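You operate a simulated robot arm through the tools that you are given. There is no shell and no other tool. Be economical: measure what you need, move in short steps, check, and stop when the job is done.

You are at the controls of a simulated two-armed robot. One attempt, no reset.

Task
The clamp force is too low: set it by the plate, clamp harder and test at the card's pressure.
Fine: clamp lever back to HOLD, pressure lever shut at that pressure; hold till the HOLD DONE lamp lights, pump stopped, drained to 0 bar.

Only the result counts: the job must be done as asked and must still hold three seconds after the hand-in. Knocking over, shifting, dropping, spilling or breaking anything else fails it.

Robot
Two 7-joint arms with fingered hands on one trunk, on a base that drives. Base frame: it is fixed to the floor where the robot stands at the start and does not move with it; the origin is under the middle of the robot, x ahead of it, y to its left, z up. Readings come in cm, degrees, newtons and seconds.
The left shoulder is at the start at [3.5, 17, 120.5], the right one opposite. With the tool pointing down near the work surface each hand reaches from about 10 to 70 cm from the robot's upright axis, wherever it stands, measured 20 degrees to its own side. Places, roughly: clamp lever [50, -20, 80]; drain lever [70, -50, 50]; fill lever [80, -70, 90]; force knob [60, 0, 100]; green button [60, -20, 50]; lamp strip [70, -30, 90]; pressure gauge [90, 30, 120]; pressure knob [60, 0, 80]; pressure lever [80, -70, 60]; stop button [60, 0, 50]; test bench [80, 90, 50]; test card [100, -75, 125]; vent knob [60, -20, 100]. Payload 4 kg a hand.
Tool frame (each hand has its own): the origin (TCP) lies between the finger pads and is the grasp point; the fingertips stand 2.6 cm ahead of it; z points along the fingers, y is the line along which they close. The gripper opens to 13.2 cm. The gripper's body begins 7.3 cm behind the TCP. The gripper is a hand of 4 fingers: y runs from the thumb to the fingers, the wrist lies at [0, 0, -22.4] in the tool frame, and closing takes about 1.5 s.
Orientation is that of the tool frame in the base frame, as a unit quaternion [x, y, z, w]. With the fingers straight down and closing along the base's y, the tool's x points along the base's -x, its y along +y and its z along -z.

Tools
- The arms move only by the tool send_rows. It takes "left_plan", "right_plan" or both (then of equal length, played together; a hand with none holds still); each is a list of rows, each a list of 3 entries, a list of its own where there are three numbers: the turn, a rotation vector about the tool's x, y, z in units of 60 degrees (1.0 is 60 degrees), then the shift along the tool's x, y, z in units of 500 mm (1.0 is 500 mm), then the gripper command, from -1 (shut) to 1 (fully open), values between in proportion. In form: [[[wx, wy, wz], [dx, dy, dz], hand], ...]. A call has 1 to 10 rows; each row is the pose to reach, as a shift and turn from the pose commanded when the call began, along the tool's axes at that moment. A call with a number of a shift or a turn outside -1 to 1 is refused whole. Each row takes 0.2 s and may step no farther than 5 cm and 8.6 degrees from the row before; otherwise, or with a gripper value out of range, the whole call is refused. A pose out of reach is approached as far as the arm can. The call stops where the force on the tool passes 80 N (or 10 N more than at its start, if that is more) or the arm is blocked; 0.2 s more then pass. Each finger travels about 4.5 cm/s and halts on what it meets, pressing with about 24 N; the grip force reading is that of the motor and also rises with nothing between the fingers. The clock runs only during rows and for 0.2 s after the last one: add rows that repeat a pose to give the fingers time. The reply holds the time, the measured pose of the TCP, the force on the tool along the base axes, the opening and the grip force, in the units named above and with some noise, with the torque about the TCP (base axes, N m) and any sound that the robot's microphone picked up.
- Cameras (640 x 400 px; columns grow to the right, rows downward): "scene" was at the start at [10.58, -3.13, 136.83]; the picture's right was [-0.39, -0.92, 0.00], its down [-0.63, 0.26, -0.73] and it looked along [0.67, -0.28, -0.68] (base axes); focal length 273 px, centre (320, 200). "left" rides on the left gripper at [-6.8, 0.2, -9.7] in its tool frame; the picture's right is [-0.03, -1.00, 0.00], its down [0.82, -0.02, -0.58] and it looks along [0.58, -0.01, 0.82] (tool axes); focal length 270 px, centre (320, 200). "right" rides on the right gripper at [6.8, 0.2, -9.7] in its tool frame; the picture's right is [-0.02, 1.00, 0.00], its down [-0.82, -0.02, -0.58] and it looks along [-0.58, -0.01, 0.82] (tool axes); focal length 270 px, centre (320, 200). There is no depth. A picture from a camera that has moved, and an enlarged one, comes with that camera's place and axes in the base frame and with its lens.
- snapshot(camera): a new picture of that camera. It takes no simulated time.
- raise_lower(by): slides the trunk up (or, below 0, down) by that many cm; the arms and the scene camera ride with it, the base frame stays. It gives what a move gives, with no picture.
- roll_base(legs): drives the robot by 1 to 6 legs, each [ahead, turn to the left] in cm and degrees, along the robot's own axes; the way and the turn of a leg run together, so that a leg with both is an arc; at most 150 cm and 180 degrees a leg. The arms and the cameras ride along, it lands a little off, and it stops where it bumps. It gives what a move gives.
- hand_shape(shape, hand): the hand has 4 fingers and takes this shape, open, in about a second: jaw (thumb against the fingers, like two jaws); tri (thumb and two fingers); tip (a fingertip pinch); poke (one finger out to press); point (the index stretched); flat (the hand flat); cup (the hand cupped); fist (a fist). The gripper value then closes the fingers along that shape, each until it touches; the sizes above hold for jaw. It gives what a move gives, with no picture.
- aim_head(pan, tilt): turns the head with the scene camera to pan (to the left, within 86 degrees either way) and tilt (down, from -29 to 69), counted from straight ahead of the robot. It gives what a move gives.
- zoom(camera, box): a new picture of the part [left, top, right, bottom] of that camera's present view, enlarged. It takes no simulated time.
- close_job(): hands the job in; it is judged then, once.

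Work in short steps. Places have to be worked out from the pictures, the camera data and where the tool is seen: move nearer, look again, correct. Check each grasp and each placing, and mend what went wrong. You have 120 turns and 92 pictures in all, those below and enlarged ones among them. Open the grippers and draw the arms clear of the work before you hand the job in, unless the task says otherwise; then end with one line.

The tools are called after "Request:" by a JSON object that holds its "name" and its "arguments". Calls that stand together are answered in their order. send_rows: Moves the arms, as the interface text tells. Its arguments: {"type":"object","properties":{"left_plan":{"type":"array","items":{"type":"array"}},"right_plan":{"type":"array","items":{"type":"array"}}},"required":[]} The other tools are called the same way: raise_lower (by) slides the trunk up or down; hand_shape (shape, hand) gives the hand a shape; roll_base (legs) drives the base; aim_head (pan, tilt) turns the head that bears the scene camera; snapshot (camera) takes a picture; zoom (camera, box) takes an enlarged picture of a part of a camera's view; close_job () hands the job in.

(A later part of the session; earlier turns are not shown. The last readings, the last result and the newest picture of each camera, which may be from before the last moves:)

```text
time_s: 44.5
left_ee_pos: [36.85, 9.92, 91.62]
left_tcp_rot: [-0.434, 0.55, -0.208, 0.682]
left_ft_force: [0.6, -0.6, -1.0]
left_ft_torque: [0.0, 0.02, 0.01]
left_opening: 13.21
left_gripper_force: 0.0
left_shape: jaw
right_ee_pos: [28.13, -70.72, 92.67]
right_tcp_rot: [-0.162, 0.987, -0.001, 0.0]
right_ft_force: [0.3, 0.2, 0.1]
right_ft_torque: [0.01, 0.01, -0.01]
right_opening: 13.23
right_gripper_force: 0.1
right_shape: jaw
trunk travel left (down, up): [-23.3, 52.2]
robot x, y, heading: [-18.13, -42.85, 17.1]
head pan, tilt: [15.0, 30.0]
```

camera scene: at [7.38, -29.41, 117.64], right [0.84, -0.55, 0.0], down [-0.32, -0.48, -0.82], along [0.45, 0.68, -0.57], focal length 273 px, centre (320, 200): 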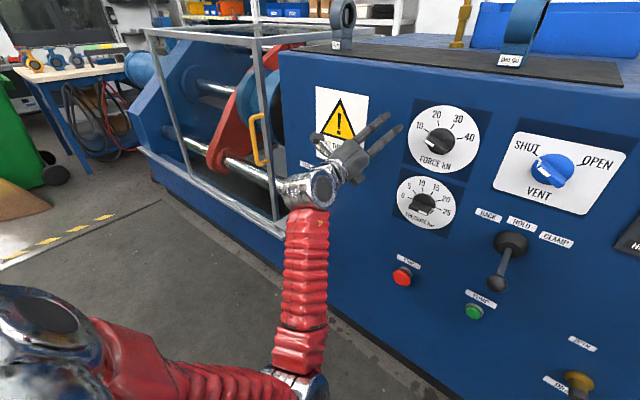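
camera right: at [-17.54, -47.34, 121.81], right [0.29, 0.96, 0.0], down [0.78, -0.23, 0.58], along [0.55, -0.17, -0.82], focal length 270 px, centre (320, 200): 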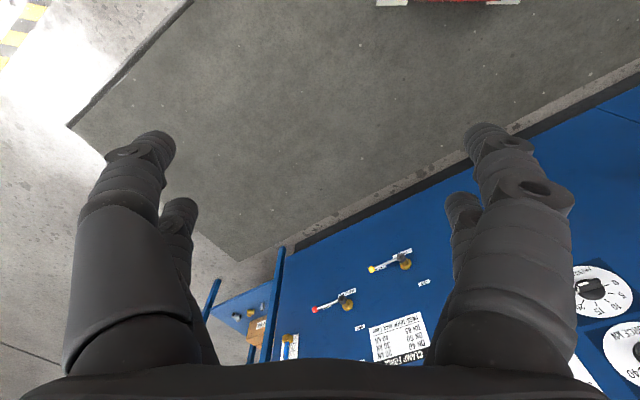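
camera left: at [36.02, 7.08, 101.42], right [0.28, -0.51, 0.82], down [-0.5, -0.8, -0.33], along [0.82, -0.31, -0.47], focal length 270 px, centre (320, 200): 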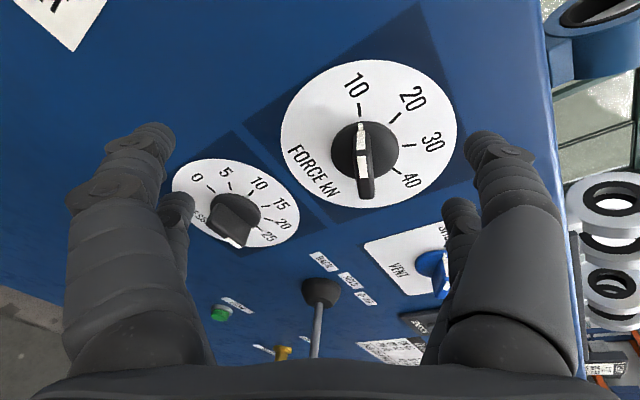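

Now there is room. I move the left hand to about 12 cm before the panel on the force-knob axis, trimming yaw and roll.

Request:
{"name": "send_rows", "arguments": {"left_plan": [[[0.01, 0.02, -0.06], [0.05, -0.045, 0.038], 1], [[0.025, 0.034, -0.12], [0.105, -0.09, 0.076], 1], [[0.035, 0.05, -0.18], [0.157, -0.137, 0.115], 1], [[0.048, 0.068, -0.25], [0.209, -0.183, 0.153], 1], [[0.048, 0.068, -0.25], [0.209, -0.183, 0.153], 1]]}}

Request:
{"name": "snapshot", "arguments": {"camera": "left"}}

Request:
{"name": "snapshot", "arguments": {"camera": "scene"}}

```text
time_s: 45.9
left_ee_pos: [47.36, 5.65, 90.95]
left_tcp_rot: [-0.46, 0.513, -0.303, 0.659]
left_ft_force: [0.3, -0.4, -0.6]
left_ft_torque: [-0.02, 0.01, 0.01]
left_opening: 13.2
left_gripper_force: 0.1
left_shape: jaw
left hand out of reach, approached as far as the arm can: row 2, 3, 4, 5
right_ee_pos: [28.02, -70.61, 92.58]
right_tcp_rot: [-0.163, 0.987, 0.0, 0.0]
right_ft_force: [0.2, 0.0, 0.1]
right_ft_torque: [-0.02, 0.02, -0.01]
right_opening: 13.21
right_gripper_force: 0.1
right_shape: jaw
trunk travel left (down, up): [-23.3, 52.2]
robot x, y, heading: [-18.35, -43.08, 17.1]
head pan, tilt: [15.0, 30.0]
stopped in row 5 (left hand): the arm was blocked; the commanded pose is now the measured one
```

```text
58 pictures are left
camera left: at [36.17, 8.83, 93.13], right [0.06, -0.37, 0.93], down [-0.31, -0.89, -0.34], along [0.95, -0.27, -0.17], focal length 270 px, centre (320, 200)
```

left: 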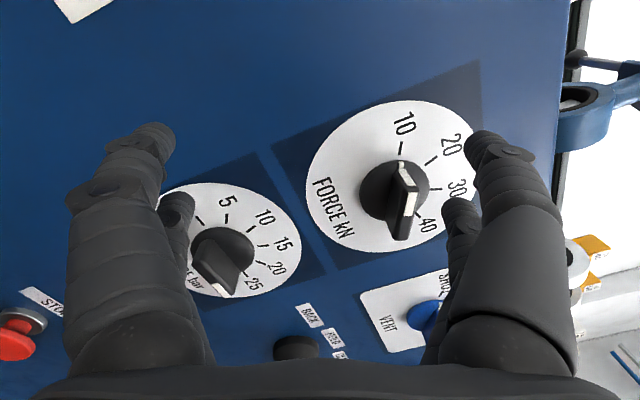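

```text
57 pictures are left
camera scene: at [-1.72, -35.5, 118.42], right [0.53, -0.85, 0.0], down [-0.42, -0.27, -0.87], along [0.73, 0.46, -0.5], focal length 273 px, centre (320, 200)
```

scene: 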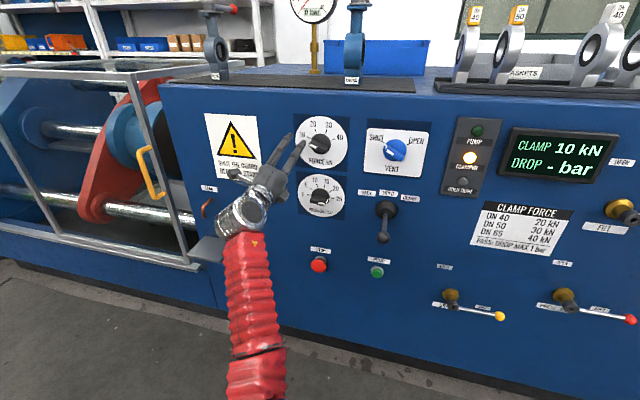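

The forearm is too upright for this pose with the shoulder at z 100. I raise the trunk 25 cm, then lower the hand back to knob height.

Request:
{"name": "raise_lower", "arguments": {"by": 25}}

```text
time_s: 48.4
left_ee_pos: [47.6, 5.42, 115.85]
left_tcp_rot: [-0.461, 0.512, -0.305, 0.657]
left_ft_force: [-0.1, -0.2, 0.0]
left_ft_torque: [-0.01, 0.02, 0.03]
left_opening: 13.22
left_gripper_force: 0.1
left_shape: jaw
right_ee_pos: [28.12, -70.62, 117.5]
right_tcp_rot: [-0.162, 0.987, -0.001, 0.0]
right_ft_force: [-0.2, 0.6, -0.3]
right_ft_torque: [0.0, 0.0, 0.03]
right_opening: 13.21
right_gripper_force: 0.1
right_shape: jaw
trunk travel left (down, up): [-48.3, 27.2]
robot x, y, heading: [-18.04, -43.23, 17.3]
head pan, tilt: [15.0, 30.0]
```

Orientation is now right (bar-aligned, level). I lower the hand 22.5 cm and shift it onto the knob axis.

Request:
{"name": "send_rows", "arguments": {"left_plan": [[[0, 0, 0], [0.055, 0.073, -0.006], 1], [[0, 0, 0], [0.111, 0.147, -0.012], 1], [[0, 0, 0], [0.166, 0.221, -0.018], 1], [[0, 0, 0], [0.222, 0.295, -0.024], 1], [[0, 0, 0], [0.278, 0.369, -0.03], 1], [[0, 0, 0], [0.278, 0.369, -0.03], 1]]}}

Request:
{"name": "snapshot", "arguments": {"camera": "left"}}

```text
time_s: 49.8
left_ee_pos: [48.67, 0.11, 93.84]
left_tcp_rot: [-0.46, 0.512, -0.305, 0.658]
left_ft_force: [1.2, -0.1, -1.0]
left_ft_torque: [0.01, -0.01, 0.01]
left_opening: 13.16
left_gripper_force: 0.0
left_shape: jaw
right_ee_pos: [28.16, -70.52, 117.67]
right_tcp_rot: [-0.162, 0.987, -0.002, 0.0]
right_ft_force: [0.9, -0.4, 0.6]
right_ft_torque: [0.01, -0.02, -0.01]
right_opening: 13.17
right_gripper_force: 0.1
right_shape: jaw
trunk travel left (down, up): [-48.3, 27.2]
robot x, y, heading: [-18.03, -43.18, 17.4]
head pan, tilt: [15.0, 30.0]
```

```text
56 pictures are left
camera left: at [37.54, 3.35, 95.99], right [0.06, -0.37, 0.93], down [-0.31, -0.89, -0.33], along [0.95, -0.27, -0.17], focal length 270 px, centre (320, 200)
```

left: 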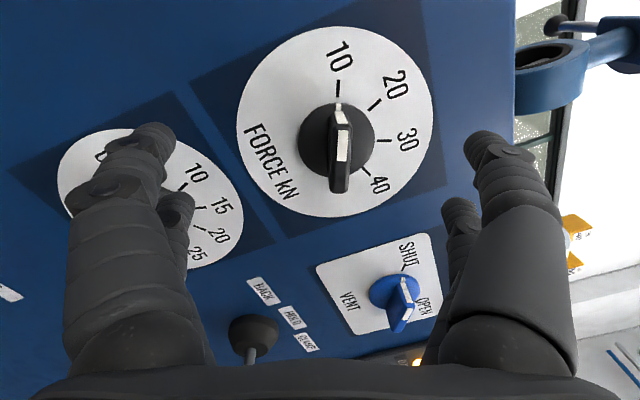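

Reachable now, and the pose is exact. The knob axis lies about 2 cm right and 1.4 cm higher than the TCP. I correct that and go 5 cm forward.

Request:
{"name": "send_rows", "arguments": {"left_plan": [[[-0.02, 0.01, 0], [0.015, -0.019, 0.05], 1], [[-0.046, 0.02, 0], [0.029, -0.037, 0.1], 1], [[-0.046, 0.02, 0], [0.029, -0.037, 0.1], 1]]}}

Request:
{"name": "snapshot", "arguments": {"camera": "left"}}

```text
time_s: 50.6
left_ee_pos: [54.16, -0.45, 95.18]
left_tcp_rot: [-0.472, 0.527, -0.297, 0.641]
left_ft_force: [-1.0, 0.3, -0.7]
left_ft_torque: [0.0, -0.04, 0.02]
left_opening: 13.19
left_gripper_force: 0.1
left_shape: jaw
right_ee_pos: [28.17, -70.66, 117.69]
right_tcp_rot: [-0.163, 0.987, -0.001, -0.001]
right_ft_force: [0.3, -0.9, 0.3]
right_ft_torque: [-0.02, 0.0, 0.02]
right_opening: 13.22
right_gripper_force: 0.1
right_shape: jaw
trunk travel left (down, up): [-48.3, 27.2]
robot x, y, heading: [-18.1, -43.26, 17.0]
head pan, tilt: [15.0, 30.0]
```

```text
55 pictures are left
camera left: at [43.09, 2.86, 97.8], right [0.11, -0.35, 0.93], down [-0.33, -0.89, -0.3], along [0.94, -0.27, -0.21], focal length 270 px, centre (320, 200)
```

left: 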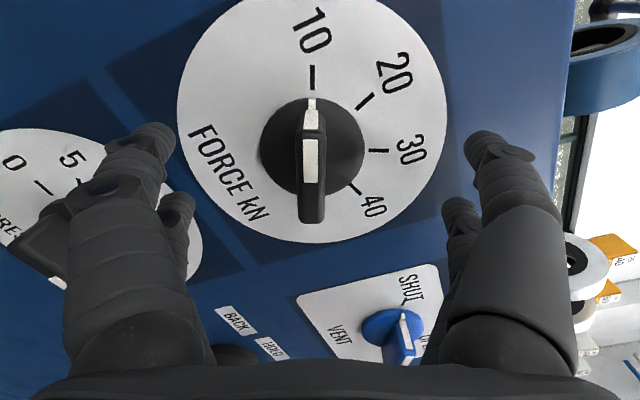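

The bar is centred between the fingers. I advance 3 cm so the pads straddle the bar, then close on it.

Request:
{"name": "send_rows", "arguments": {"left_plan": [[[0, 0, 0], [0.004, 0.008, 0.03], 1], [[0, 0, 0], [0.004, 0.008, 0.06], 1], [[0, 0, 0], [0.004, 0.008, 0.06], -1], [[0, 0, 0], [0.004, 0.008, 0.06], -1], [[0, 0, 0], [0.004, 0.008, 0.06], -1], [[0, 0, 0], [0.004, 0.008, 0.06], -1], [[0, 0, 0], [0.004, 0.008, 0.06], -1], [[0, 0, 0], [0.004, 0.008, 0.06], -1], [[0, 0, 0], [0.004, 0.008, 0.06], -1], [[0, 0, 0], [0.004, 0.008, 0.06], -1]]}}

Request:
{"name": "snapshot", "arguments": {"camera": "left"}}

```text
time_s: 51.4
left_ee_pos: [55.67, -0.12, 94.15]
left_tcp_rot: [-0.472, 0.529, -0.297, 0.639]
left_ft_force: [-55.3, -20.7, -2.7]
left_ft_torque: [1.04, -2.36, -0.03]
left_opening: 7.05
left_gripper_force: 23.8
left_shape: jaw
right_ee_pos: [26.76, -70.84, 118.11]
right_tcp_rot: [-0.162, 0.987, -0.001, 0.006]
right_ft_force: [-0.8, -0.8, 0.0]
right_ft_torque: [0.01, -0.11, 0.01]
right_opening: 13.2
right_gripper_force: 0.0
right_shape: jaw
trunk travel left (down, up): [-48.3, 27.2]
robot x, y, heading: [-17.99, -43.19, 17.2]
head pan, tilt: [15.0, 30.0]
stopped in row 3 (left hand): the force on the tool passed its limit at 84 N (the readings are from after the stop); the commanded pose is now the measured one
```

```text
54 pictures are left
camera left: at [44.49, 3.12, 96.74], right [0.11, -0.35, 0.93], down [-0.33, -0.89, -0.3], along [0.94, -0.28, -0.22], focal length 270 px, centre (320, 200)
```

left: 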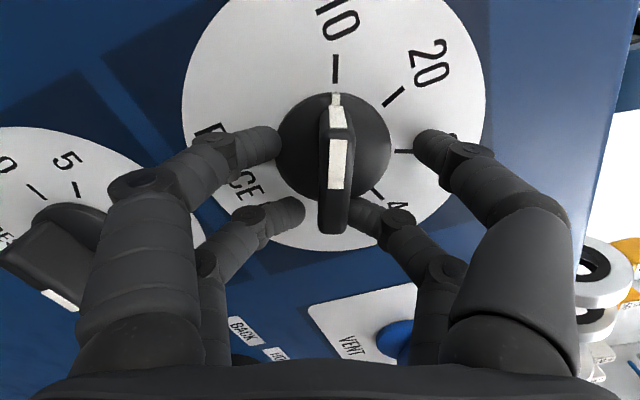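

The closing fingertips hit the panel face. I back off about 1 cm and close again.

Request:
{"name": "send_rows", "arguments": {"left_plan": [[[0, 0, 0], [0, 0, -0.02], 0], [[0, 0, 0], [0, 0, -0.022], -0.3], [[0, 0, 0], [0, 0, -0.022], -1], [[0, 0, 0], [0, 0, -0.022], -1], [[0, 0, 0], [0, 0, -0.022], -1], [[0, 0, 0], [0, 0, -0.022], -1], [[0, 0, 0], [0, 0, -0.022], -1]]}}

Request:
{"name": "snapshot", "arguments": {"camera": "left"}}

```text
time_s: 53.0
left_ee_pos: [55.69, -0.27, 94.02]
left_tcp_rot: [-0.473, 0.529, -0.296, 0.639]
left_ft_force: [-6.2, -9.3, 2.9]
left_ft_torque: [0.05, 0.01, -0.04]
left_opening: 4.13
left_gripper_force: 24.0
left_shape: jaw
right_ee_pos: [27.91, -70.77, 117.77]
right_tcp_rot: [-0.163, 0.987, 0.0, 0.001]
right_ft_force: [0.1, 0.3, -0.5]
right_ft_torque: [0.01, 0.02, 0.0]
right_opening: 13.18
right_gripper_force: 0.1
right_shape: jaw
trunk travel left (down, up): [-48.3, 27.2]
robot x, y, heading: [-18.12, -43.26, 17.1]
head pan, tilt: [15.0, 30.0]
```

```text
53 pictures are left
camera left: at [44.58, 3.09, 96.69], right [0.12, -0.35, 0.93], down [-0.33, -0.89, -0.3], along [0.94, -0.28, -0.22], focal length 270 px, centre (320, 200)
```

left: 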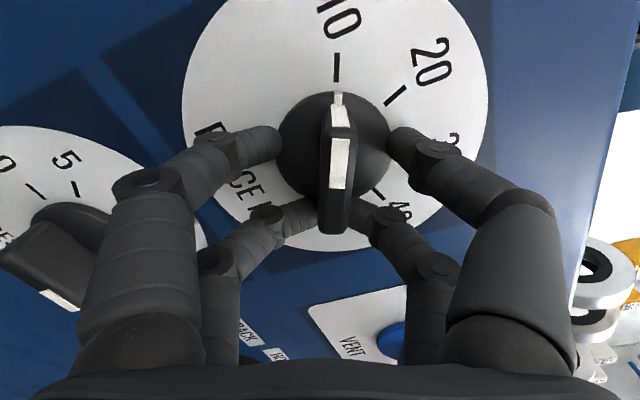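

The upper finger pair is holding the round base rather than the bar. I open, back off 1.3 cm and close on the bar alone.

Request:
{"name": "send_rows", "arguments": {"left_plan": [[[0, 0, 0], [0, 0, 0], 0.1], [[0, 0, 0], [0, 0, 0], 0.1], [[0, 0, 0], [0, 0, -0.026], 0.1], [[0, 0, 0], [0, 0, -0.026], -1], [[0, 0, 0], [0, 0, -0.026], -1], [[0, 0, 0], [0, 0, -0.026], -1], [[0, 0, 0], [0, 0, -0.026], -1], [[0, 0, 0], [0, 0, -0.026], -1], [[0, 0, 0], [0, 0, -0.026], -1], [[0, 0, 0], [0, 0, -0.026], -1]]}}

Request:
{"name": "snapshot", "arguments": {"camera": "left"}}

```text
time_s: 55.2
left_ee_pos: [54.59, -0.45, 93.79]
left_tcp_rot: [-0.474, 0.529, -0.296, 0.638]
left_ft_force: [3.4, -1.7, 0.0]
left_ft_torque: [0.01, 0.02, -0.08]
left_opening: 1.02
left_gripper_force: 24.0
left_shape: jaw
right_ee_pos: [28.1, -70.61, 117.78]
right_tcp_rot: [-0.163, 0.987, -0.001, 0.0]
right_ft_force: [-0.9, -1.7, 0.4]
right_ft_torque: [-0.01, -0.01, 0.0]
right_opening: 13.21
right_gripper_force: 0.2
right_shape: jaw
trunk travel left (down, up): [-48.3, 27.2]
robot x, y, heading: [-18.23, -43.22, 17.0]
head pan, tilt: [15.0, 30.0]
```

```text
52 pictures are left
camera left: at [43.49, 2.84, 96.46], right [0.12, -0.35, 0.93], down [-0.33, -0.89, -0.3], along [0.94, -0.28, -0.22], focal length 270 px, centre (320, 200)
```

left: 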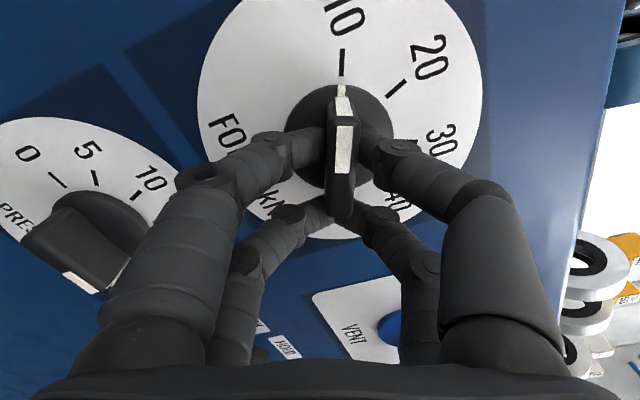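

Good grip width (1 cm), but the knob axis sits about 1.4 cm up and 0.8 cm left of the TCP. I reopen, recentre and close again.

Request:
{"name": "send_rows", "arguments": {"left_plan": [[[0, 0, 0], [0, 0, 0], -0.3], [[0, 0, 0], [0, 0, 0], -0.3], [[0, 0, 0], [-0.028, -0.02, 0], -0.3], [[0, 0, 0], [-0.028, -0.02, 0], -0.3], [[0, 0, 0], [-0.028, -0.02, 0], -1], [[0, 0, 0], [-0.028, -0.02, 0], -1], [[0, 0, 0], [-0.028, -0.02, 0], -1], [[0, 0, 0], [-0.028, -0.02, 0], -1], [[0, 0, 0], [-0.028, -0.02, 0], -1], [[0, 0, 0], [-0.028, -0.02, 0], -1]]}}

Request:
{"name": "snapshot", "arguments": {"camera": "left"}}

```text
time_s: 57.4
left_ee_pos: [54.24, 0.49, 95.34]
left_tcp_rot: [-0.475, 0.529, -0.296, 0.638]
left_ft_force: [3.1, 1.2, 0.3]
left_ft_torque: [-0.01, 0.0, 0.01]
left_opening: 0.6
left_gripper_force: 24.4
left_shape: jaw
right_ee_pos: [28.06, -70.43, 117.72]
right_tcp_rot: [-0.162, 0.987, -0.002, 0.0]
right_ft_force: [0.7, 0.0, 0.8]
right_ft_torque: [-0.01, -0.05, 0.04]
right_opening: 13.21
right_gripper_force: 0.1
right_shape: jaw
trunk travel left (down, up): [-48.3, 27.2]
robot x, y, heading: [-18.14, -43.04, 17.2]
head pan, tilt: [15.0, 30.0]
```

```text
51 pictures are left
camera left: at [43.15, 3.7, 98.06], right [0.12, -0.35, 0.93], down [-0.33, -0.89, -0.3], along [0.94, -0.28, -0.22], focal length 270 px, centre (320, 200)
```

left: 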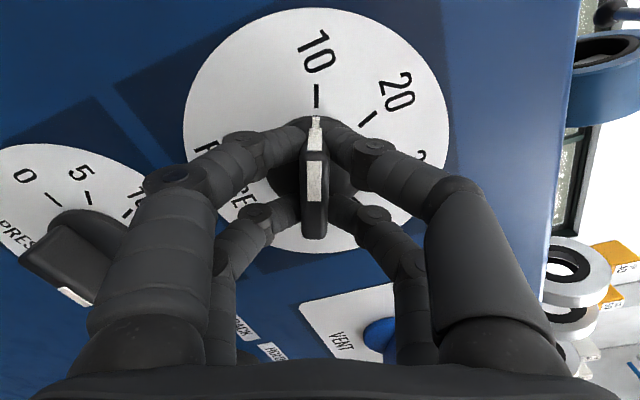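

Centred and gripped. I turn the knob clockwise by 59°.

Request:
{"name": "send_rows", "arguments": {"left_plan": [[[0, 0, 0.14], [0, 0, 0], -1], [[0, 0, 0.28], [0, 0, 0], -1], [[0, 0, 0.42], [0, 0, 0], -1], [[0, 0, 0.56], [0, 0, 0], -1], [[0, 0, 0.7], [0, 0, 0], -1], [[0, 0, 0.84], [0, 0, 0], -1], [[0, 0, 0.98], [0, 0, 0], -1]]}}

Request:
{"name": "snapshot", "arguments": {"camera": "left"}}

```text
time_s: 59.0
left_ee_pos: [54.35, 0.27, 95.4]
left_tcp_rot: [-0.152, 0.695, 0.056, 0.701]
left_ft_force: [7.0, -11.2, 2.9]
left_ft_torque: [-0.03, -0.09, -0.25]
left_opening: 0.59
left_gripper_force: 23.8
left_shape: jaw
right_ee_pos: [28.19, -70.61, 117.51]
right_tcp_rot: [-0.163, 0.987, 0.0, 0.0]
right_ft_force: [-0.5, 0.1, 0.5]
right_ft_torque: [-0.01, 0.02, 0.0]
right_opening: 13.21
right_gripper_force: 0.0
right_shape: jaw
trunk travel left (down, up): [-48.3, 27.2]
robot x, y, heading: [-18.09, -43.29, 17.0]
head pan, tilt: [15.0, 30.0]
```

```text
50 pictures are left
camera left: at [44.78, -1.51, 102.23], right [0.29, -0.94, 0.16], down [-0.52, -0.3, -0.8], along [0.8, 0.15, -0.58], focal length 270 px, centre (320, 200)
```

left: 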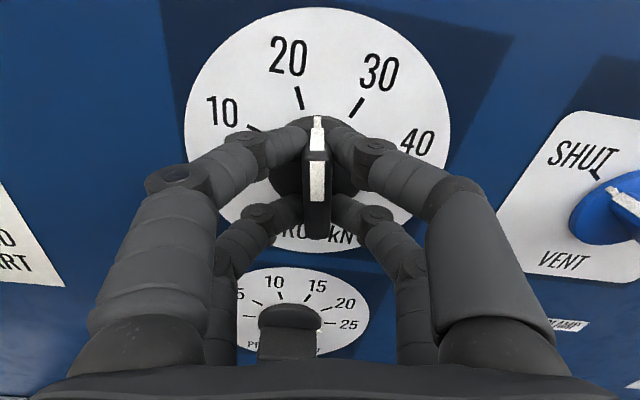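

It turns cleanly, now between 20 and 30. I continue another 59°.

Request:
{"name": "send_rows", "arguments": {"left_plan": [[[0, 0, 0.14], [0, 0, 0], -1], [[0, 0, 0.28], [0, 0, 0], -1], [[0, 0, 0.42], [0, 0, 0], -1], [[0, 0, 0.56], [0, 0, 0], -1], [[0, 0, 0.7], [0, 0, 0], -1], [[0, 0, 0.84], [0, 0, 0], -1], [[0, 0, 0.98], [0, 0, 0], -1]]}}

Request:
{"name": "send_rows", "arguments": {"left_plan": [[[0, 0, 0.13], [0, 0, 0], -1], [[0, 0, 0.26], [0, 0, 0], -1], [[0, 0, 0.37], [0, 0, 0], -1], [[0, 0, 0.37], [0, 0, 0], -1]]}}

Request:
{"name": "snapshot", "arguments": {"camera": "left"}}

```text
time_s: 60.6
left_ee_pos: [54.37, 0.16, 95.2]
left_tcp_rot: [0.209, 0.68, 0.393, 0.583]
left_ft_force: [8.1, -22.8, -2.9]
left_ft_torque: [-0.07, 0.09, -0.45]
left_opening: 0.62
left_gripper_force: 23.8
left_shape: jaw
right_ee_pos: [28.14, -70.82, 117.56]
right_tcp_rot: [-0.162, 0.987, 0.0, 0.0]
right_ft_force: [0.0, 0.2, -0.9]
right_ft_torque: [0.0, -0.02, 0.01]
right_opening: 13.19
right_gripper_force: 0.0
right_shape: jaw
trunk travel left (down, up): [-48.3, 27.2]
robot x, y, heading: [-18.07, -43.34, 17.1]
head pan, tilt: [15.0, 30.0]
```

```text
time_s: 61.4
left_ee_pos: [54.75, 0.32, 94.76]
left_tcp_rot: [0.324, 0.625, 0.476, 0.527]
left_ft_force: [-49.5, -34.6, 14.7]
left_ft_torque: [0.22, -0.34, -0.14]
left_opening: 1.22
left_gripper_force: 24.2
left_shape: jaw
left hand out of reach, approached as far as the arm can: row 2, 3
right_ee_pos: [27.15, -70.81, 118.17]
right_tcp_rot: [-0.164, 0.986, -0.001, 0.005]
right_ft_force: [-0.8, 1.0, -1.0]
right_ft_torque: [-0.07, -0.01, 0.0]
right_opening: 13.21
right_gripper_force: 0.1
right_shape: jaw
trunk travel left (down, up): [-48.3, 27.2]
robot x, y, heading: [-18.11, -43.51, 17.1]
head pan, tilt: [15.0, 30.0]
stopped in row 3 (left hand): the force on the tool passed its limit at 90 N (the readings are from after the stop); the commanded pose is now the measured one
```

```text
49 pictures are left
camera left: at [47.0, -8.31, 97.29], right [0.1, -0.36, -0.93], down [-0.75, 0.59, -0.31], along [0.66, 0.73, -0.21], focal length 270 px, centre (320, 200)
```

left: 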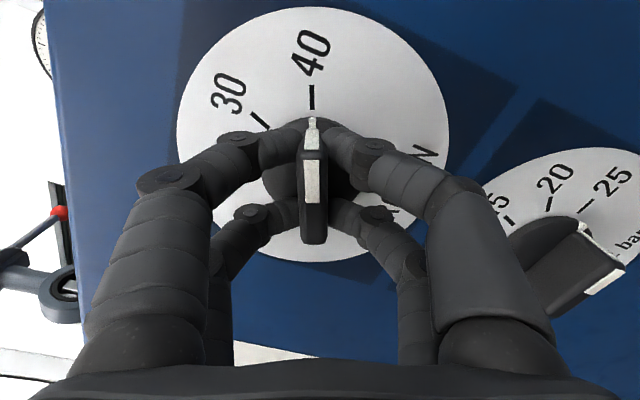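

The pointer is exactly at 40. I open the hand and withdraw, rolling back partway.

Request:
{"name": "send_rows", "arguments": {"left_plan": [[[0, 0, 0], [0, 0, 0], 0], [[0, 0, 0], [0, 0, 0], 0], [[0, 0, 0], [0, 0, 0], 0], [[0, 0, 0], [0, 0, -0.05], 0], [[0, 0, 0], [0, 0, -0.12], 0], [[0, 0, -0.14], [0, 0, -0.14], 0], [[0, 0, -0.28], [0, 0, -0.16], 0], [[0, 0, -0.42], [0, 0, -0.16], 0], [[0, 0, -0.56], [0, 0, -0.16], 0], [[0, 0, -0.7], [0, 0, -0.16], 0]]}}

Request:
{"name": "aim_head", "arguments": {"pan": 0, "tilt": 30}}

Request:
{"name": "snapshot", "arguments": {"camera": "scene"}}

Request:
{"name": "snapshot", "arguments": {"camera": "left"}}

```text
time_s: 63.5
left_ee_pos: [47.6, -0.98, 93.93]
left_tcp_rot: [0.076, 0.704, 0.256, 0.658]
left_ft_force: [-0.1, -0.3, 0.7]
left_ft_torque: [-0.03, 0.0, 0.02]
left_opening: 6.55
left_gripper_force: 0.0
left_shape: jaw
left hand out of reach, approached as far as the arm can: row 4, 5
right_ee_pos: [28.09, -70.64, 117.75]
right_tcp_rot: [-0.163, 0.987, -0.001, 0.0]
right_ft_force: [-0.2, 0.2, -0.2]
right_ft_torque: [-0.02, -0.03, 0.01]
right_opening: 13.2
right_gripper_force: 0.1
right_shape: jaw
trunk travel left (down, up): [-48.3, 27.2]
robot x, y, heading: [-18.09, -43.09, 17.4]
head pan, tilt: [15.0, 30.0]
```

```text
time_s: 64.3
left_ee_pos: [47.74, -0.85, 94.07]
left_tcp_rot: [0.078, 0.704, 0.257, 0.657]
left_ft_force: [-0.5, -0.4, -0.2]
left_ft_torque: [-0.01, 0.04, -0.01]
left_opening: 6.56
left_gripper_force: 0.1
left_shape: jaw
right_ee_pos: [27.94, -70.66, 117.68]
right_tcp_rot: [-0.162, 0.987, -0.001, -0.001]
right_ft_force: [0.3, -0.4, 0.2]
right_ft_torque: [0.01, -0.03, -0.02]
right_opening: 13.2
right_gripper_force: 0.1
right_shape: jaw
trunk travel left (down, up): [-48.3, 27.2]
robot x, y, heading: [-18.32, -43.1, 16.9]
head pan, tilt: [0.0, 30.0]
```

```text
48 pictures are left
camera scene: at [-7.45, -39.74, 143.86], right [0.29, -0.96, 0.0], down [-0.48, -0.15, -0.87], along [0.83, 0.26, -0.5], focal length 273 px, centre (320, 200)
```

scene: 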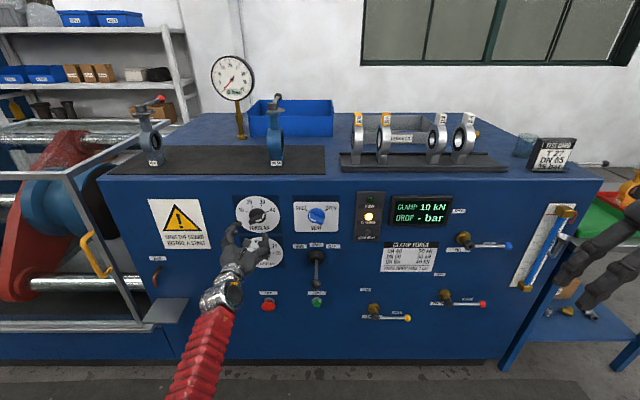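

```text
47 pictures are left
camera left: at [39.09, -6.34, 100.24], right [0.23, -0.87, -0.44], down [-0.65, 0.2, -0.73], along [0.72, 0.46, -0.52], focal length 270 px, centre (320, 200)
```

left: 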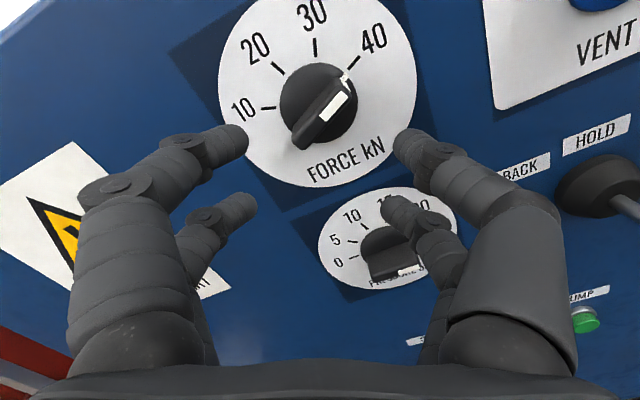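

Force is at 40 now. For the clamp lever, its ball sits at about (50.9, -20.4, 78). I lower the trunk 12 cm and bring the left hand in front of it with the fingers closing left-right.

Request:
{"name": "raise_lower", "arguments": {"by": -12}}

Request:
{"name": "send_rows", "arguments": {"left_plan": [[[0, 0, 0], [0, 0, -0.09], 0.3], [[0, 0, 0], [0, 0, -0.18], 0.3], [[0, 0, -0.09], [-0.02, -0.07, -0.219], 0.3], [[0, 0, -0.18], [-0.045, -0.16, -0.219], 0.3], [[0, 0, -0.27], [-0.07, -0.25, -0.219], 0.3], [[0, 0, -0.36], [-0.095, -0.33, -0.219], 0.3], [[0, 0, -0.46], [-0.113, -0.39, -0.219], 0.3], [[0, 0, -0.46], [-0.113, -0.39, -0.219], 0.3]]}}

Request:
{"name": "snapshot", "arguments": {"camera": "left"}}

```text
time_s: 65.8
left_ee_pos: [47.62, -0.91, 82.09]
left_tcp_rot: [0.076, 0.704, 0.256, 0.658]
left_ft_force: [-0.5, 0.5, -1.0]
left_ft_torque: [-0.01, 0.01, 0.04]
left_opening: 6.57
left_gripper_force: 0.1
left_shape: jaw
right_ee_pos: [28.06, -70.6, 105.85]
right_tcp_rot: [-0.162, 0.987, -0.001, 0.001]
right_ft_force: [0.2, -0.3, -0.7]
right_ft_torque: [-0.01, 0.03, 0.0]
right_opening: 13.2
right_gripper_force: 0.1
right_shape: jaw
trunk travel left (down, up): [-36.3, 39.2]
robot x, y, heading: [-18.15, -43.22, 17.0]
head pan, tilt: [0.0, 30.0]
```

```text
time_s: 67.0
left_ee_pos: [38.22, -7.19, 79.12]
left_tcp_rot: [0.053, 0.703, 0.244, 0.667]
left_ft_force: [-0.7, 1.1, 0.3]
left_ft_torque: [-0.01, -0.01, -0.05]
left_opening: 8.53
left_gripper_force: 0.1
left_shape: jaw
right_ee_pos: [27.95, -70.7, 105.92]
right_tcp_rot: [-0.161, 0.987, -0.001, 0.001]
right_ft_force: [0.0, -0.5, 0.2]
right_ft_torque: [-0.01, 0.03, -0.02]
right_opening: 13.2
right_gripper_force: 0.0
right_shape: jaw
trunk travel left (down, up): [-36.3, 39.2]
robot x, y, heading: [-17.85, -43.61, 17.2]
head pan, tilt: [0.0, 30.0]
stopped in row 5 (left hand): the arm was blocked; the commanded pose is now the measured one
```

```text
46 pictures are left
camera left: at [29.62, -12.44, 85.34], right [0.25, -0.89, -0.39], down [-0.64, 0.15, -0.76], along [0.73, 0.44, -0.53], focal length 270 px, centre (320, 200)
```

left: 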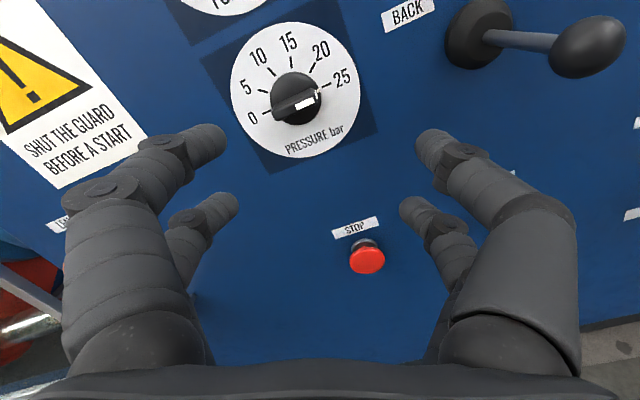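

The elbow got cramped on the way. The pressure knob reads 25, which is good. I go on with the hand more extended: forward and right, undoing the roll.

Request:
{"name": "send_rows", "arguments": {"left_plan": [[[0, 0, -0.1], [0, 0, 0.05], 0.3], [[0, 0, -0.2], [-0.02, -0.05, 0.06], 0.3], [[0, 0, -0.3], [-0.05, -0.12, 0.06], 0.3], [[0, 0, -0.42], [-0.08, -0.19, 0.06], 0.3], [[0, 0, -0.42], [-0.11, -0.25, 0.06], 0.3], [[0, 0, -0.42], [-0.132, -0.292, 0.06], 0.3], [[0, 0, -0.42], [-0.132, -0.292, 0.06], 0.3]]}}

Request:
{"name": "snapshot", "arguments": {"camera": "left"}}

```text
time_s: 67.9
left_ee_pos: [40.31, -6.11, 75.91]
left_tcp_rot: [-0.015, 0.713, 0.192, 0.675]
left_ft_force: [0.3, -0.9, -0.4]
left_ft_torque: [-0.01, -0.01, -0.02]
left_opening: 8.55
left_gripper_force: 0.1
left_shape: jaw
right_ee_pos: [28.08, -70.6, 105.77]
right_tcp_rot: [-0.162, 0.987, -0.001, 0.001]
right_ft_force: [0.9, 0.1, 0.2]
right_ft_torque: [0.02, 0.0, 0.02]
right_opening: 13.18
right_gripper_force: 0.0
right_shape: jaw
trunk travel left (down, up): [-36.3, 39.2]
robot x, y, heading: [-18.19, -43.29, 17.4]
head pan, tilt: [0.0, 30.0]
stopped in row 4 (left hand): the arm was blocked; the commanded pose is now the measured one
```

```text
45 pictures are left
camera left: at [31.65, -10.42, 82.81], right [0.29, -0.93, -0.23], down [-0.62, 0.0, -0.79], along [0.73, 0.36, -0.58], focal length 270 px, centre (320, 200)
```

left: 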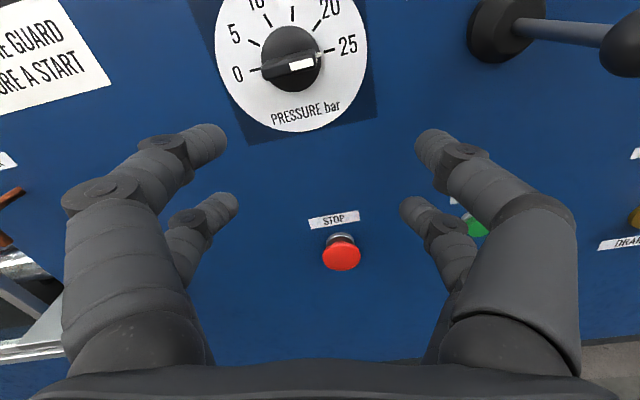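

The left elbow is cramped inward. I shift the whole robot about 20 cm to its right so the clamp lever is in front of the left shoulder: back 22, turn right 40, ahead 31, turn back.

Request:
{"name": "roll_base", "arguments": {"legs": [[-22, 0], [0, -40], [31, 0], [0, 40]]}}

Request:
{"name": "snapshot", "arguments": {"camera": "scene"}}

```text
time_s: 75.6
left_ee_pos: [48.27, -26.74, 75.93]
left_tcp_rot: [-0.009, 0.713, 0.183, 0.677]
left_ft_force: [1.6, 0.9, -0.6]
left_ft_torque: [-0.02, -0.01, 0.0]
left_opening: 8.55
left_gripper_force: 0.0
left_shape: jaw
right_ee_pos: [34.47, -90.76, 105.91]
right_tcp_rot: [-0.151, 0.989, -0.001, 0.001]
right_ft_force: [-0.5, -0.3, -0.3]
right_ft_torque: [-0.01, 0.02, 0.0]
right_opening: 13.2
right_gripper_force: 0.0
right_shape: jaw
trunk travel left (down, up): [-36.3, 39.2]
robot x, y, heading: [-10.59, -63.67, 15.6]
head pan, tilt: [0.0, 30.0]
```

```text
44 pictures are left
camera scene: at [2.35, -59.69, 131.75], right [0.27, -0.96, 0.0], down [-0.48, -0.14, -0.87], along [0.83, 0.24, -0.5], focal length 273 px, centre (320, 200)
```

scene: 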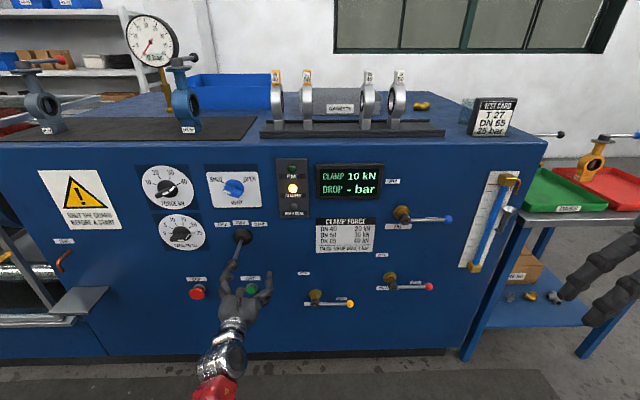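

Good view: gauge, display and all controls are visible. The hand is now close to the clamp ball, so I check with the left camera.

Request:
{"name": "snapshot", "arguments": {"camera": "left"}}

```text
43 pictures are left
camera left: at [39.52, -30.86, 82.8], right [0.26, -0.94, -0.22], down [-0.62, 0.01, -0.79], along [0.74, 0.34, -0.58], focal length 270 px, centre (320, 200)
```

left: 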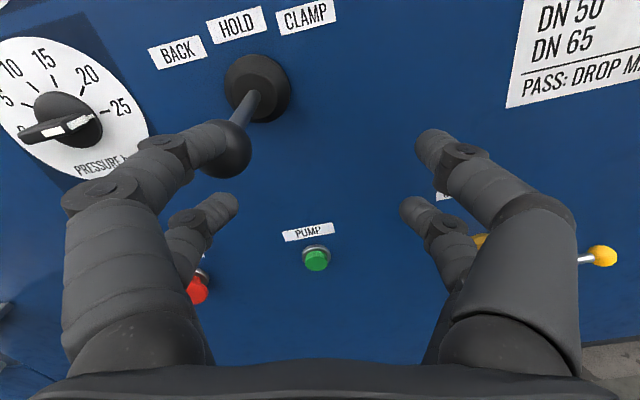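

The ball is just left of the left fingers, at about (51, -20.6, 77.6). I back off, shift left 5.4 cm, level the roll and look.

Request:
{"name": "send_rows", "arguments": {"left_plan": [[[0, 0, 0], [0, 0, -0.07], 0.5], [[0, 0, -0.06], [0, 0, -0.1], 0.5], [[0, 0, -0.12], [0, 0.05, -0.1], 0.5], [[0, 0, -0.24], [-0.006, 0.108, -0.1], 0.5], [[0, 0, -0.24], [-0.006, 0.108, -0.08], 0.5], [[0, 0, -0.24], [-0.006, 0.108, -0.08], 0.5]]}}

Request:
{"name": "snapshot", "arguments": {"camera": "left"}}

```text
time_s: 77.0
left_ee_pos: [42.98, -23.1, 77.82]
left_tcp_rot: [-0.098, 0.706, 0.096, 0.695]
left_ft_force: [-0.5, -0.5, 1.1]
left_ft_torque: [-0.04, 0.05, 0.0]
left_opening: 9.88
left_gripper_force: 0.0
left_shape: jaw
right_ee_pos: [34.29, -90.9, 106.0]
right_tcp_rot: [-0.151, 0.988, 0.0, 0.001]
right_ft_force: [-0.3, -0.9, -0.6]
right_ft_torque: [0.01, -0.01, 0.03]
right_opening: 13.19
right_gripper_force: 0.1
right_shape: jaw
trunk travel left (down, up): [-36.3, 39.2]
robot x, y, heading: [-10.81, -63.44, 15.6]
head pan, tilt: [0.0, 30.0]
```

```text
42 pictures are left
camera left: at [33.68, -25.5, 84.88], right [0.27, -0.96, 0.03], down [-0.56, -0.18, -0.81], along [0.78, 0.21, -0.59], focal length 270 px, centre (320, 200)
```

left: 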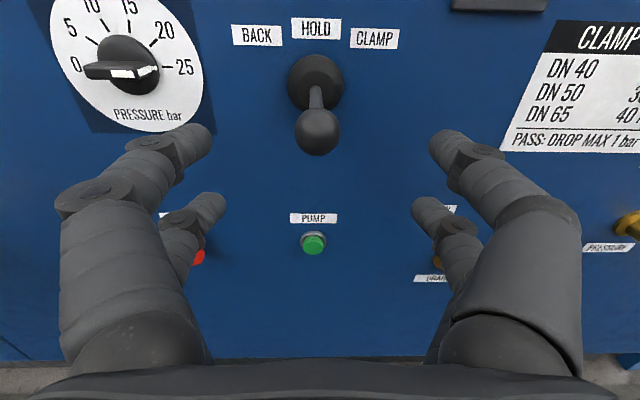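

The ball is dead centre and 8 cm ahead. I advance 7.5 cm and close on it.

Request:
{"name": "send_rows", "arguments": {"left_plan": [[[0, 0, 0], [0, 0, 0.08], 0.5], [[0, 0, 0], [0, 0, 0.15], 0.5], [[0, 0, 0], [0, 0, 0.15], -1], [[0, 0, 0], [0, 0, 0.15], -1], [[0, 0, 0], [0, 0, 0.15], -1], [[0, 0, 0], [0, 0, 0.15], -1], [[0, 0, 0], [0, 0, 0.15], -1], [[0, 0, 0], [0, 0, 0.15], -1]]}}

Request:
{"name": "snapshot", "arguments": {"camera": "left"}}

```text
time_s: 78.8
left_ee_pos: [50.39, -20.77, 77.48]
left_tcp_rot: [-0.098, 0.706, 0.097, 0.695]
left_ft_force: [8.0, 2.3, -0.8]
left_ft_torque: [0.02, 0.02, 0.05]
left_opening: 0.01
left_gripper_force: 21.8
left_shape: jaw
right_ee_pos: [34.51, -90.76, 105.88]
right_tcp_rot: [-0.152, 0.988, 0.0, 0.001]
right_ft_force: [0.2, -0.1, -0.4]
right_ft_torque: [-0.02, 0.02, 0.01]
right_opening: 13.19
right_gripper_force: 0.0
right_shape: jaw
trunk travel left (down, up): [-36.3, 39.2]
robot x, y, heading: [-10.54, -63.59, 15.9]
head pan, tilt: [0.0, 30.0]
```

```text
41 pictures are left
camera left: at [41.15, -23.23, 84.61], right [0.27, -0.96, 0.03], down [-0.56, -0.18, -0.81], along [0.78, 0.21, -0.59], focal length 270 px, centre (320, 200)
```

left: 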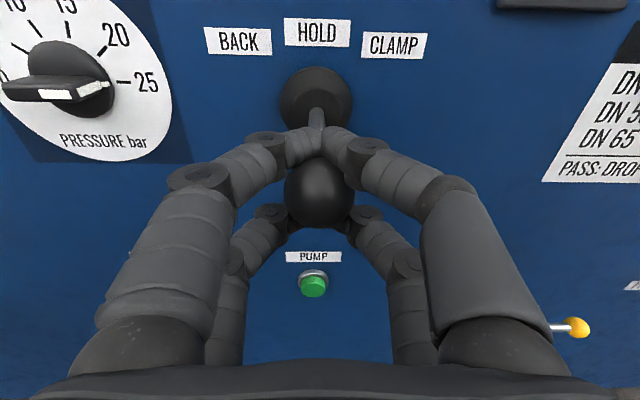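

The fingers cage the rod behind the ball. I push the lever right toward CLAMP in small steps.

Request:
{"name": "send_rows", "arguments": {"left_plan": [[[0, 0, 0], [0, -0.025, 0], -1], [[0, 0, 0], [0, -0.05, 0.004], -1], [[0, 0, 0], [0, -0.075, 0.008], -1], [[0, 0, 0], [0, -0.1, 0.016], -1], [[0, 0, 0], [0, -0.1, 0.016], -1]]}}

Request:
{"name": "snapshot", "arguments": {"camera": "left"}}

Request:
{"name": "snapshot", "arguments": {"camera": "scene"}}

```text
time_s: 80.0
left_ee_pos: [52.43, -25.06, 77.6]
left_tcp_rot: [-0.1, 0.705, 0.098, 0.696]
left_ft_force: [32.4, 32.7, 5.2]
left_ft_torque: [0.05, -0.07, 0.53]
left_opening: 0.01
left_gripper_force: 24.1
left_shape: jaw
right_ee_pos: [34.61, -90.61, 105.93]
right_tcp_rot: [-0.152, 0.988, -0.003, 0.0]
right_ft_force: [0.1, -0.1, 0.3]
right_ft_torque: [0.02, 0.0, 0.01]
right_opening: 13.19
right_gripper_force: 0.1
right_shape: jaw
trunk travel left (down, up): [-36.3, 39.2]
robot x, y, heading: [-10.62, -63.45, 15.9]
head pan, tilt: [0.0, 30.0]
```

```text
40 pictures are left
camera left: at [43.22, -27.54, 84.53], right [0.28, -0.96, 0.03], down [-0.56, -0.18, -0.81], along [0.78, 0.21, -0.59], focal length 270 px, centre (320, 200)
```

left: 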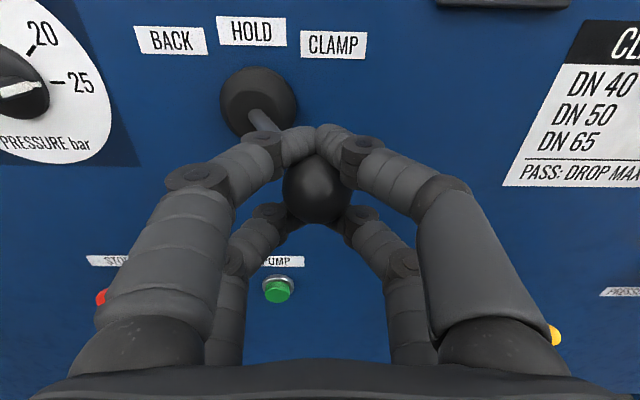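

```text
39 pictures are left
camera scene: at [2.63, -59.42, 131.72], right [0.27, -0.96, 0.0], down [-0.48, -0.14, -0.86], along [0.83, 0.23, -0.5], focal length 273 px, centre (320, 200)
```

scene: 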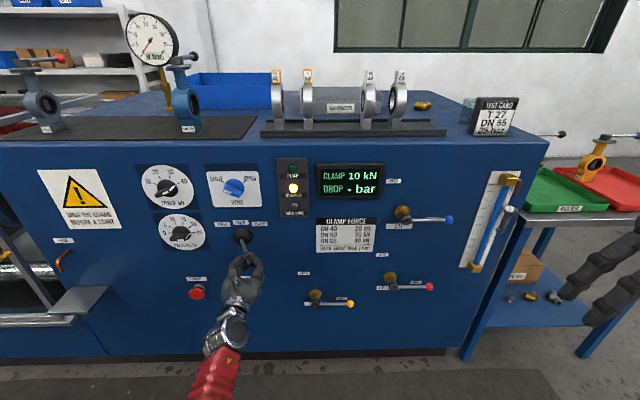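

The lever is moved about 4.5 cm but the display still shows 10 kN. I push a little further and hold.

Request:
{"name": "send_rows", "arguments": {"left_plan": [[[0, 0, 0], [0, -0.02, 0.015], -1], [[0, 0, 0], [0, -0.03, 0.03], -1], [[0, 0, 0], [0, -0.03, 0.03], -1], [[0, 0, 0], [0, -0.03, 0.03], -1], [[0, 0, 0], [0, -0.03, 0.03], -1], [[0, 0, 0], [0, -0.03, 0.03], -1]]}}

Request:
{"name": "zoom", "arguments": {"camera": "scene", "box": [200, 140, 400, 265]}}

```text
time_s: 81.4
left_ee_pos: [54.07, -26.18, 77.44]
left_tcp_rot: [-0.101, 0.705, 0.098, 0.695]
left_ft_force: [-18.9, 20.2, 5.4]
left_ft_torque: [0.05, -0.04, 0.31]
left_opening: 0.0
left_gripper_force: 24.3
left_shape: jaw
right_ee_pos: [34.2, -90.67, 105.99]
right_tcp_rot: [-0.151, 0.989, -0.002, 0.001]
right_ft_force: [-0.4, -0.6, 0.5]
right_ft_torque: [0.0, 0.03, -0.03]
right_opening: 13.21
right_gripper_force: 0.0
right_shape: jaw
trunk travel left (down, up): [-36.3, 39.2]
robot x, y, heading: [-10.94, -63.63, 15.8]
head pan, tilt: [0.0, 30.0]
```

```text
3.20 times, centred on (300, 202) of scene
camera zoom: at [2.05, -59.56, 131.77], right [0.27, -0.96, 0.0], down [-0.48, -0.14, -0.87], along [0.83, 0.24, -0.5], focal length 874 px, centre (384, 192)
```

zoom: 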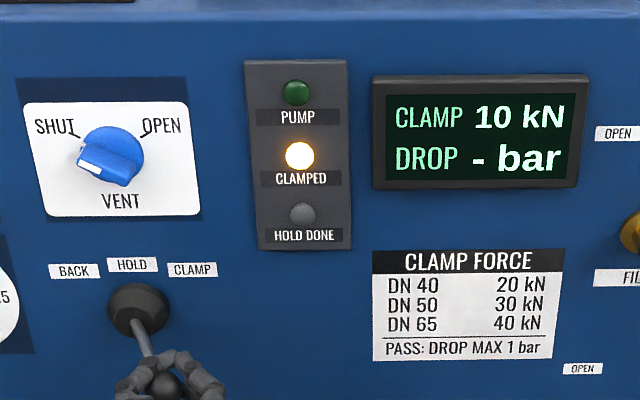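

Still 10 kN and the pump lamp is dark. I push a bit more to see whether the end stop is reached.

Request:
{"name": "send_rows", "arguments": {"left_plan": [[[0, 0, 0], [0, -0.02, 0.012], -1], [[0, 0, 0], [0, -0.04, 0.026], -1], [[0, 0, 0], [0, -0.04, 0.026], -1], [[0, 0, 0], [0, -0.04, 0.026], -1], [[0, 0, 0], [0, -0.04, 0.026], -1]]}}

Request:
{"name": "zoom", "arguments": {"camera": "scene", "box": [200, 140, 400, 265]}}

```text
time_s: 82.6
left_ee_pos: [55.5, -26.68, 77.45]
left_tcp_rot: [-0.105, 0.702, 0.104, 0.696]
left_ft_force: [-45.1, 38.6, 5.1]
left_ft_torque: [0.0, 0.0, 0.42]
left_opening: 0.0
left_gripper_force: 24.4
left_shape: jaw
right_ee_pos: [33.85, -90.49, 106.14]
right_tcp_rot: [-0.151, 0.989, -0.002, 0.002]
right_ft_force: [-0.6, 0.0, -0.3]
right_ft_torque: [0.03, 0.02, 0.0]
right_opening: 13.21
right_gripper_force: 0.1
right_shape: jaw
trunk travel left (down, up): [-36.3, 39.2]
robot x, y, heading: [-10.45, -63.51, 16.0]
head pan, tilt: [0.0, 30.0]
```

```text
3.20 times, centred on (300, 202) of scene
camera zoom: at [1.78, -59.38, 131.8], right [0.27, -0.96, 0.0], down [-0.48, -0.14, -0.87], along [0.83, 0.24, -0.5], focal length 874 px, centre (384, 192)
```

zoom: 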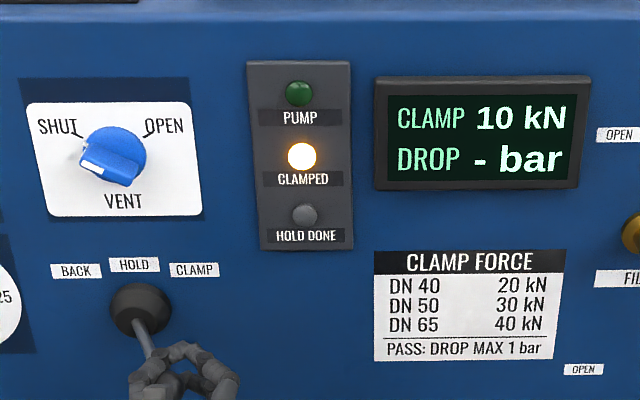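

The lever is at its end stop; the clamp probably needs the pump running. I release the lever and see if it stays.

Request:
{"name": "send_rows", "arguments": {"left_plan": [[[0, 0, 0], [0, 0.01, -0.01], 0], [[0, 0, 0], [0, 0.01, -0.01], 0.5], [[0, 0, 0], [0, 0.01, -0.01], 0.5], [[0, 0, 0], [0, 0.01, -0.01], 0.5], [[0, 0, 0], [0, 0.01, -0.1], 0.5], [[0, 0, 0], [0, 0.01, -0.19], 0.5], [[0, 0, 0], [0.0, 0.01, -0.24], 0.5]]}}

Request:
{"name": "snapshot", "arguments": {"camera": "left"}}

```text
time_s: 84.4
left_ee_pos: [44.01, -27.09, 78.12]
left_tcp_rot: [-0.065, 0.704, 0.133, 0.695]
left_ft_force: [0.3, 0.1, 0.3]
left_ft_torque: [-0.05, -0.03, 0.03]
left_opening: 9.85
left_gripper_force: 0.1
left_shape: jaw
right_ee_pos: [34.36, -90.78, 105.94]
right_tcp_rot: [-0.151, 0.988, 0.0, 0.0]
right_ft_force: [0.6, -0.5, 0.5]
right_ft_torque: [-0.02, -0.03, 0.01]
right_opening: 13.2
right_gripper_force: 0.1
right_shape: jaw
trunk travel left (down, up): [-36.3, 39.2]
robot x, y, heading: [-10.54, -63.71, 15.8]
head pan, tilt: [0.0, 30.0]
stopped in row 7 (left hand): the arm was blocked; the commanded pose is now the measured one
```

```text
36 pictures are left
camera left: at [34.79, -30.4, 85.03], right [0.28, -0.96, -0.07], down [-0.57, -0.1, -0.81], along [0.77, 0.27, -0.58], focal length 270 px, centre (320, 200)
```

left: 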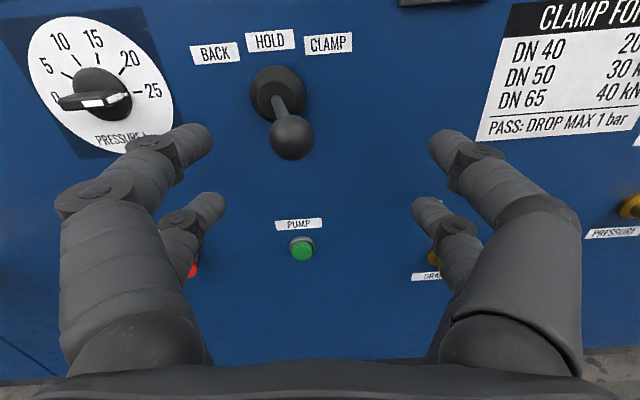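

The lever seems to have moved partly back. I check it from the scene camera.

Request:
{"name": "zoom", "arguments": {"camera": "scene", "box": [180, 200, 300, 300]}}

```text
4.00 times, centred on (240, 250) of scene
camera zoom: at [2.37, -59.67, 131.75], right [0.27, -0.96, 0.0], down [-0.48, -0.14, -0.87], along [0.83, 0.23, -0.5], focal length 1093 px, centre (640, 0)
```

zoom: 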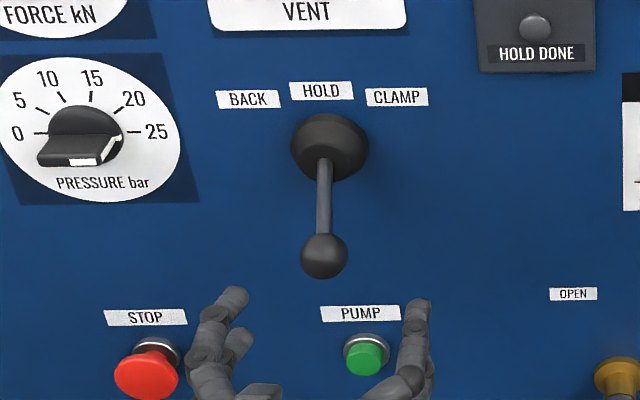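

The ball is at about (51.7, -22.9), only part way. I shape the left hand to poke to press the green button, which also lets time pass to see whether the lever creeps back.

Request:
{"name": "hand_shape", "arguments": {"hand": "left", "shape": "poke"}}

Request:
{"name": "snapshot", "arguments": {"camera": "left"}}

```text
time_s: 85.3
left_ee_pos: [43.94, -27.37, 78.23]
left_tcp_rot: [-0.063, 0.704, 0.133, 0.695]
left_ft_force: [-0.4, -0.2, 0.0]
left_ft_torque: [-0.01, 0.0, 0.01]
left_opening: 0.01
left_gripper_force: 0.1
left_shape: poke
right_ee_pos: [34.4, -90.78, 105.98]
right_tcp_rot: [-0.152, 0.988, -0.001, 0.001]
right_ft_force: [1.3, -0.5, -0.6]
right_ft_torque: [-0.03, 0.02, 0.0]
right_opening: 13.2
right_gripper_force: 0.0
right_shape: jaw
trunk travel left (down, up): [-36.3, 39.2]
robot x, y, heading: [-11.11, -63.65, 15.7]
head pan, tilt: [0.0, 30.0]
```

```text
34 pictures are left
camera left: at [34.77, -30.47, 85.09], right [0.28, -0.96, -0.07], down [-0.57, -0.1, -0.82], along [0.77, 0.27, -0.57], focal length 270 px, centre (320, 200)
```

left: 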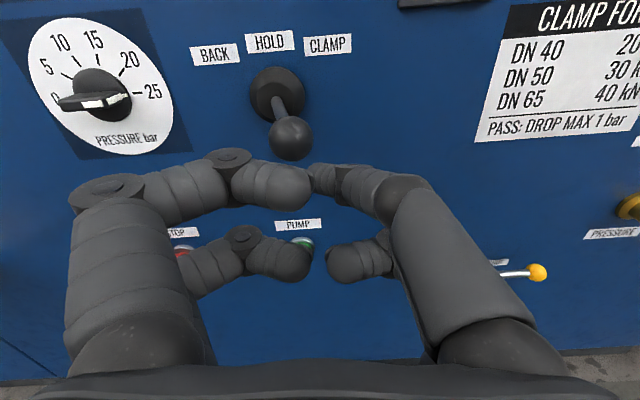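

The lever holds where it is. The poke shape shows no finger extended forward, so I try "point".

Request:
{"name": "hand_shape", "arguments": {"hand": "left", "shape": "point"}}

Request:
{"name": "snapshot", "arguments": {"camera": "left"}}

```text
time_s: 86.2
left_ee_pos: [44.01, -27.37, 78.1]
left_tcp_rot: [-0.064, 0.703, 0.134, 0.695]
left_ft_force: [-0.6, -0.4, 0.7]
left_ft_torque: [-0.02, -0.01, -0.03]
left_opening: 0.02
left_gripper_force: 0.0
left_shape: point
right_ee_pos: [34.39, -90.8, 105.93]
right_tcp_rot: [-0.151, 0.989, -0.001, 0.002]
right_ft_force: [-0.7, -0.4, 0.2]
right_ft_torque: [0.0, -0.01, 0.01]
right_opening: 13.2
right_gripper_force: 0.2
right_shape: jaw
trunk travel left (down, up): [-36.3, 39.2]
robot x, y, heading: [-10.76, -63.68, 15.9]
head pan, tilt: [0.0, 30.0]
```

```text
33 pictures are left
camera left: at [34.78, -30.47, 85.1], right [0.28, -0.96, -0.07], down [-0.57, -0.1, -0.82], along [0.77, 0.27, -0.57], focal length 270 px, centre (320, 200)
```

left: 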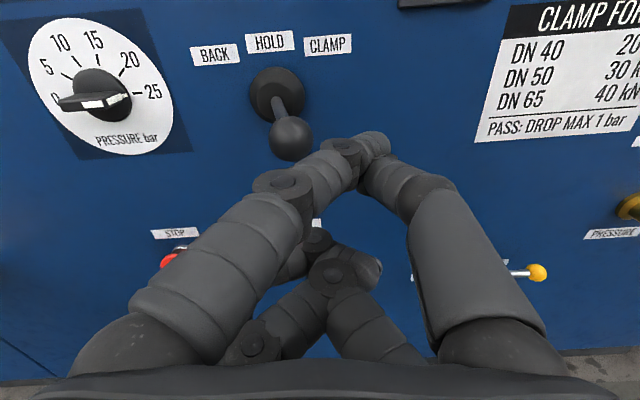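

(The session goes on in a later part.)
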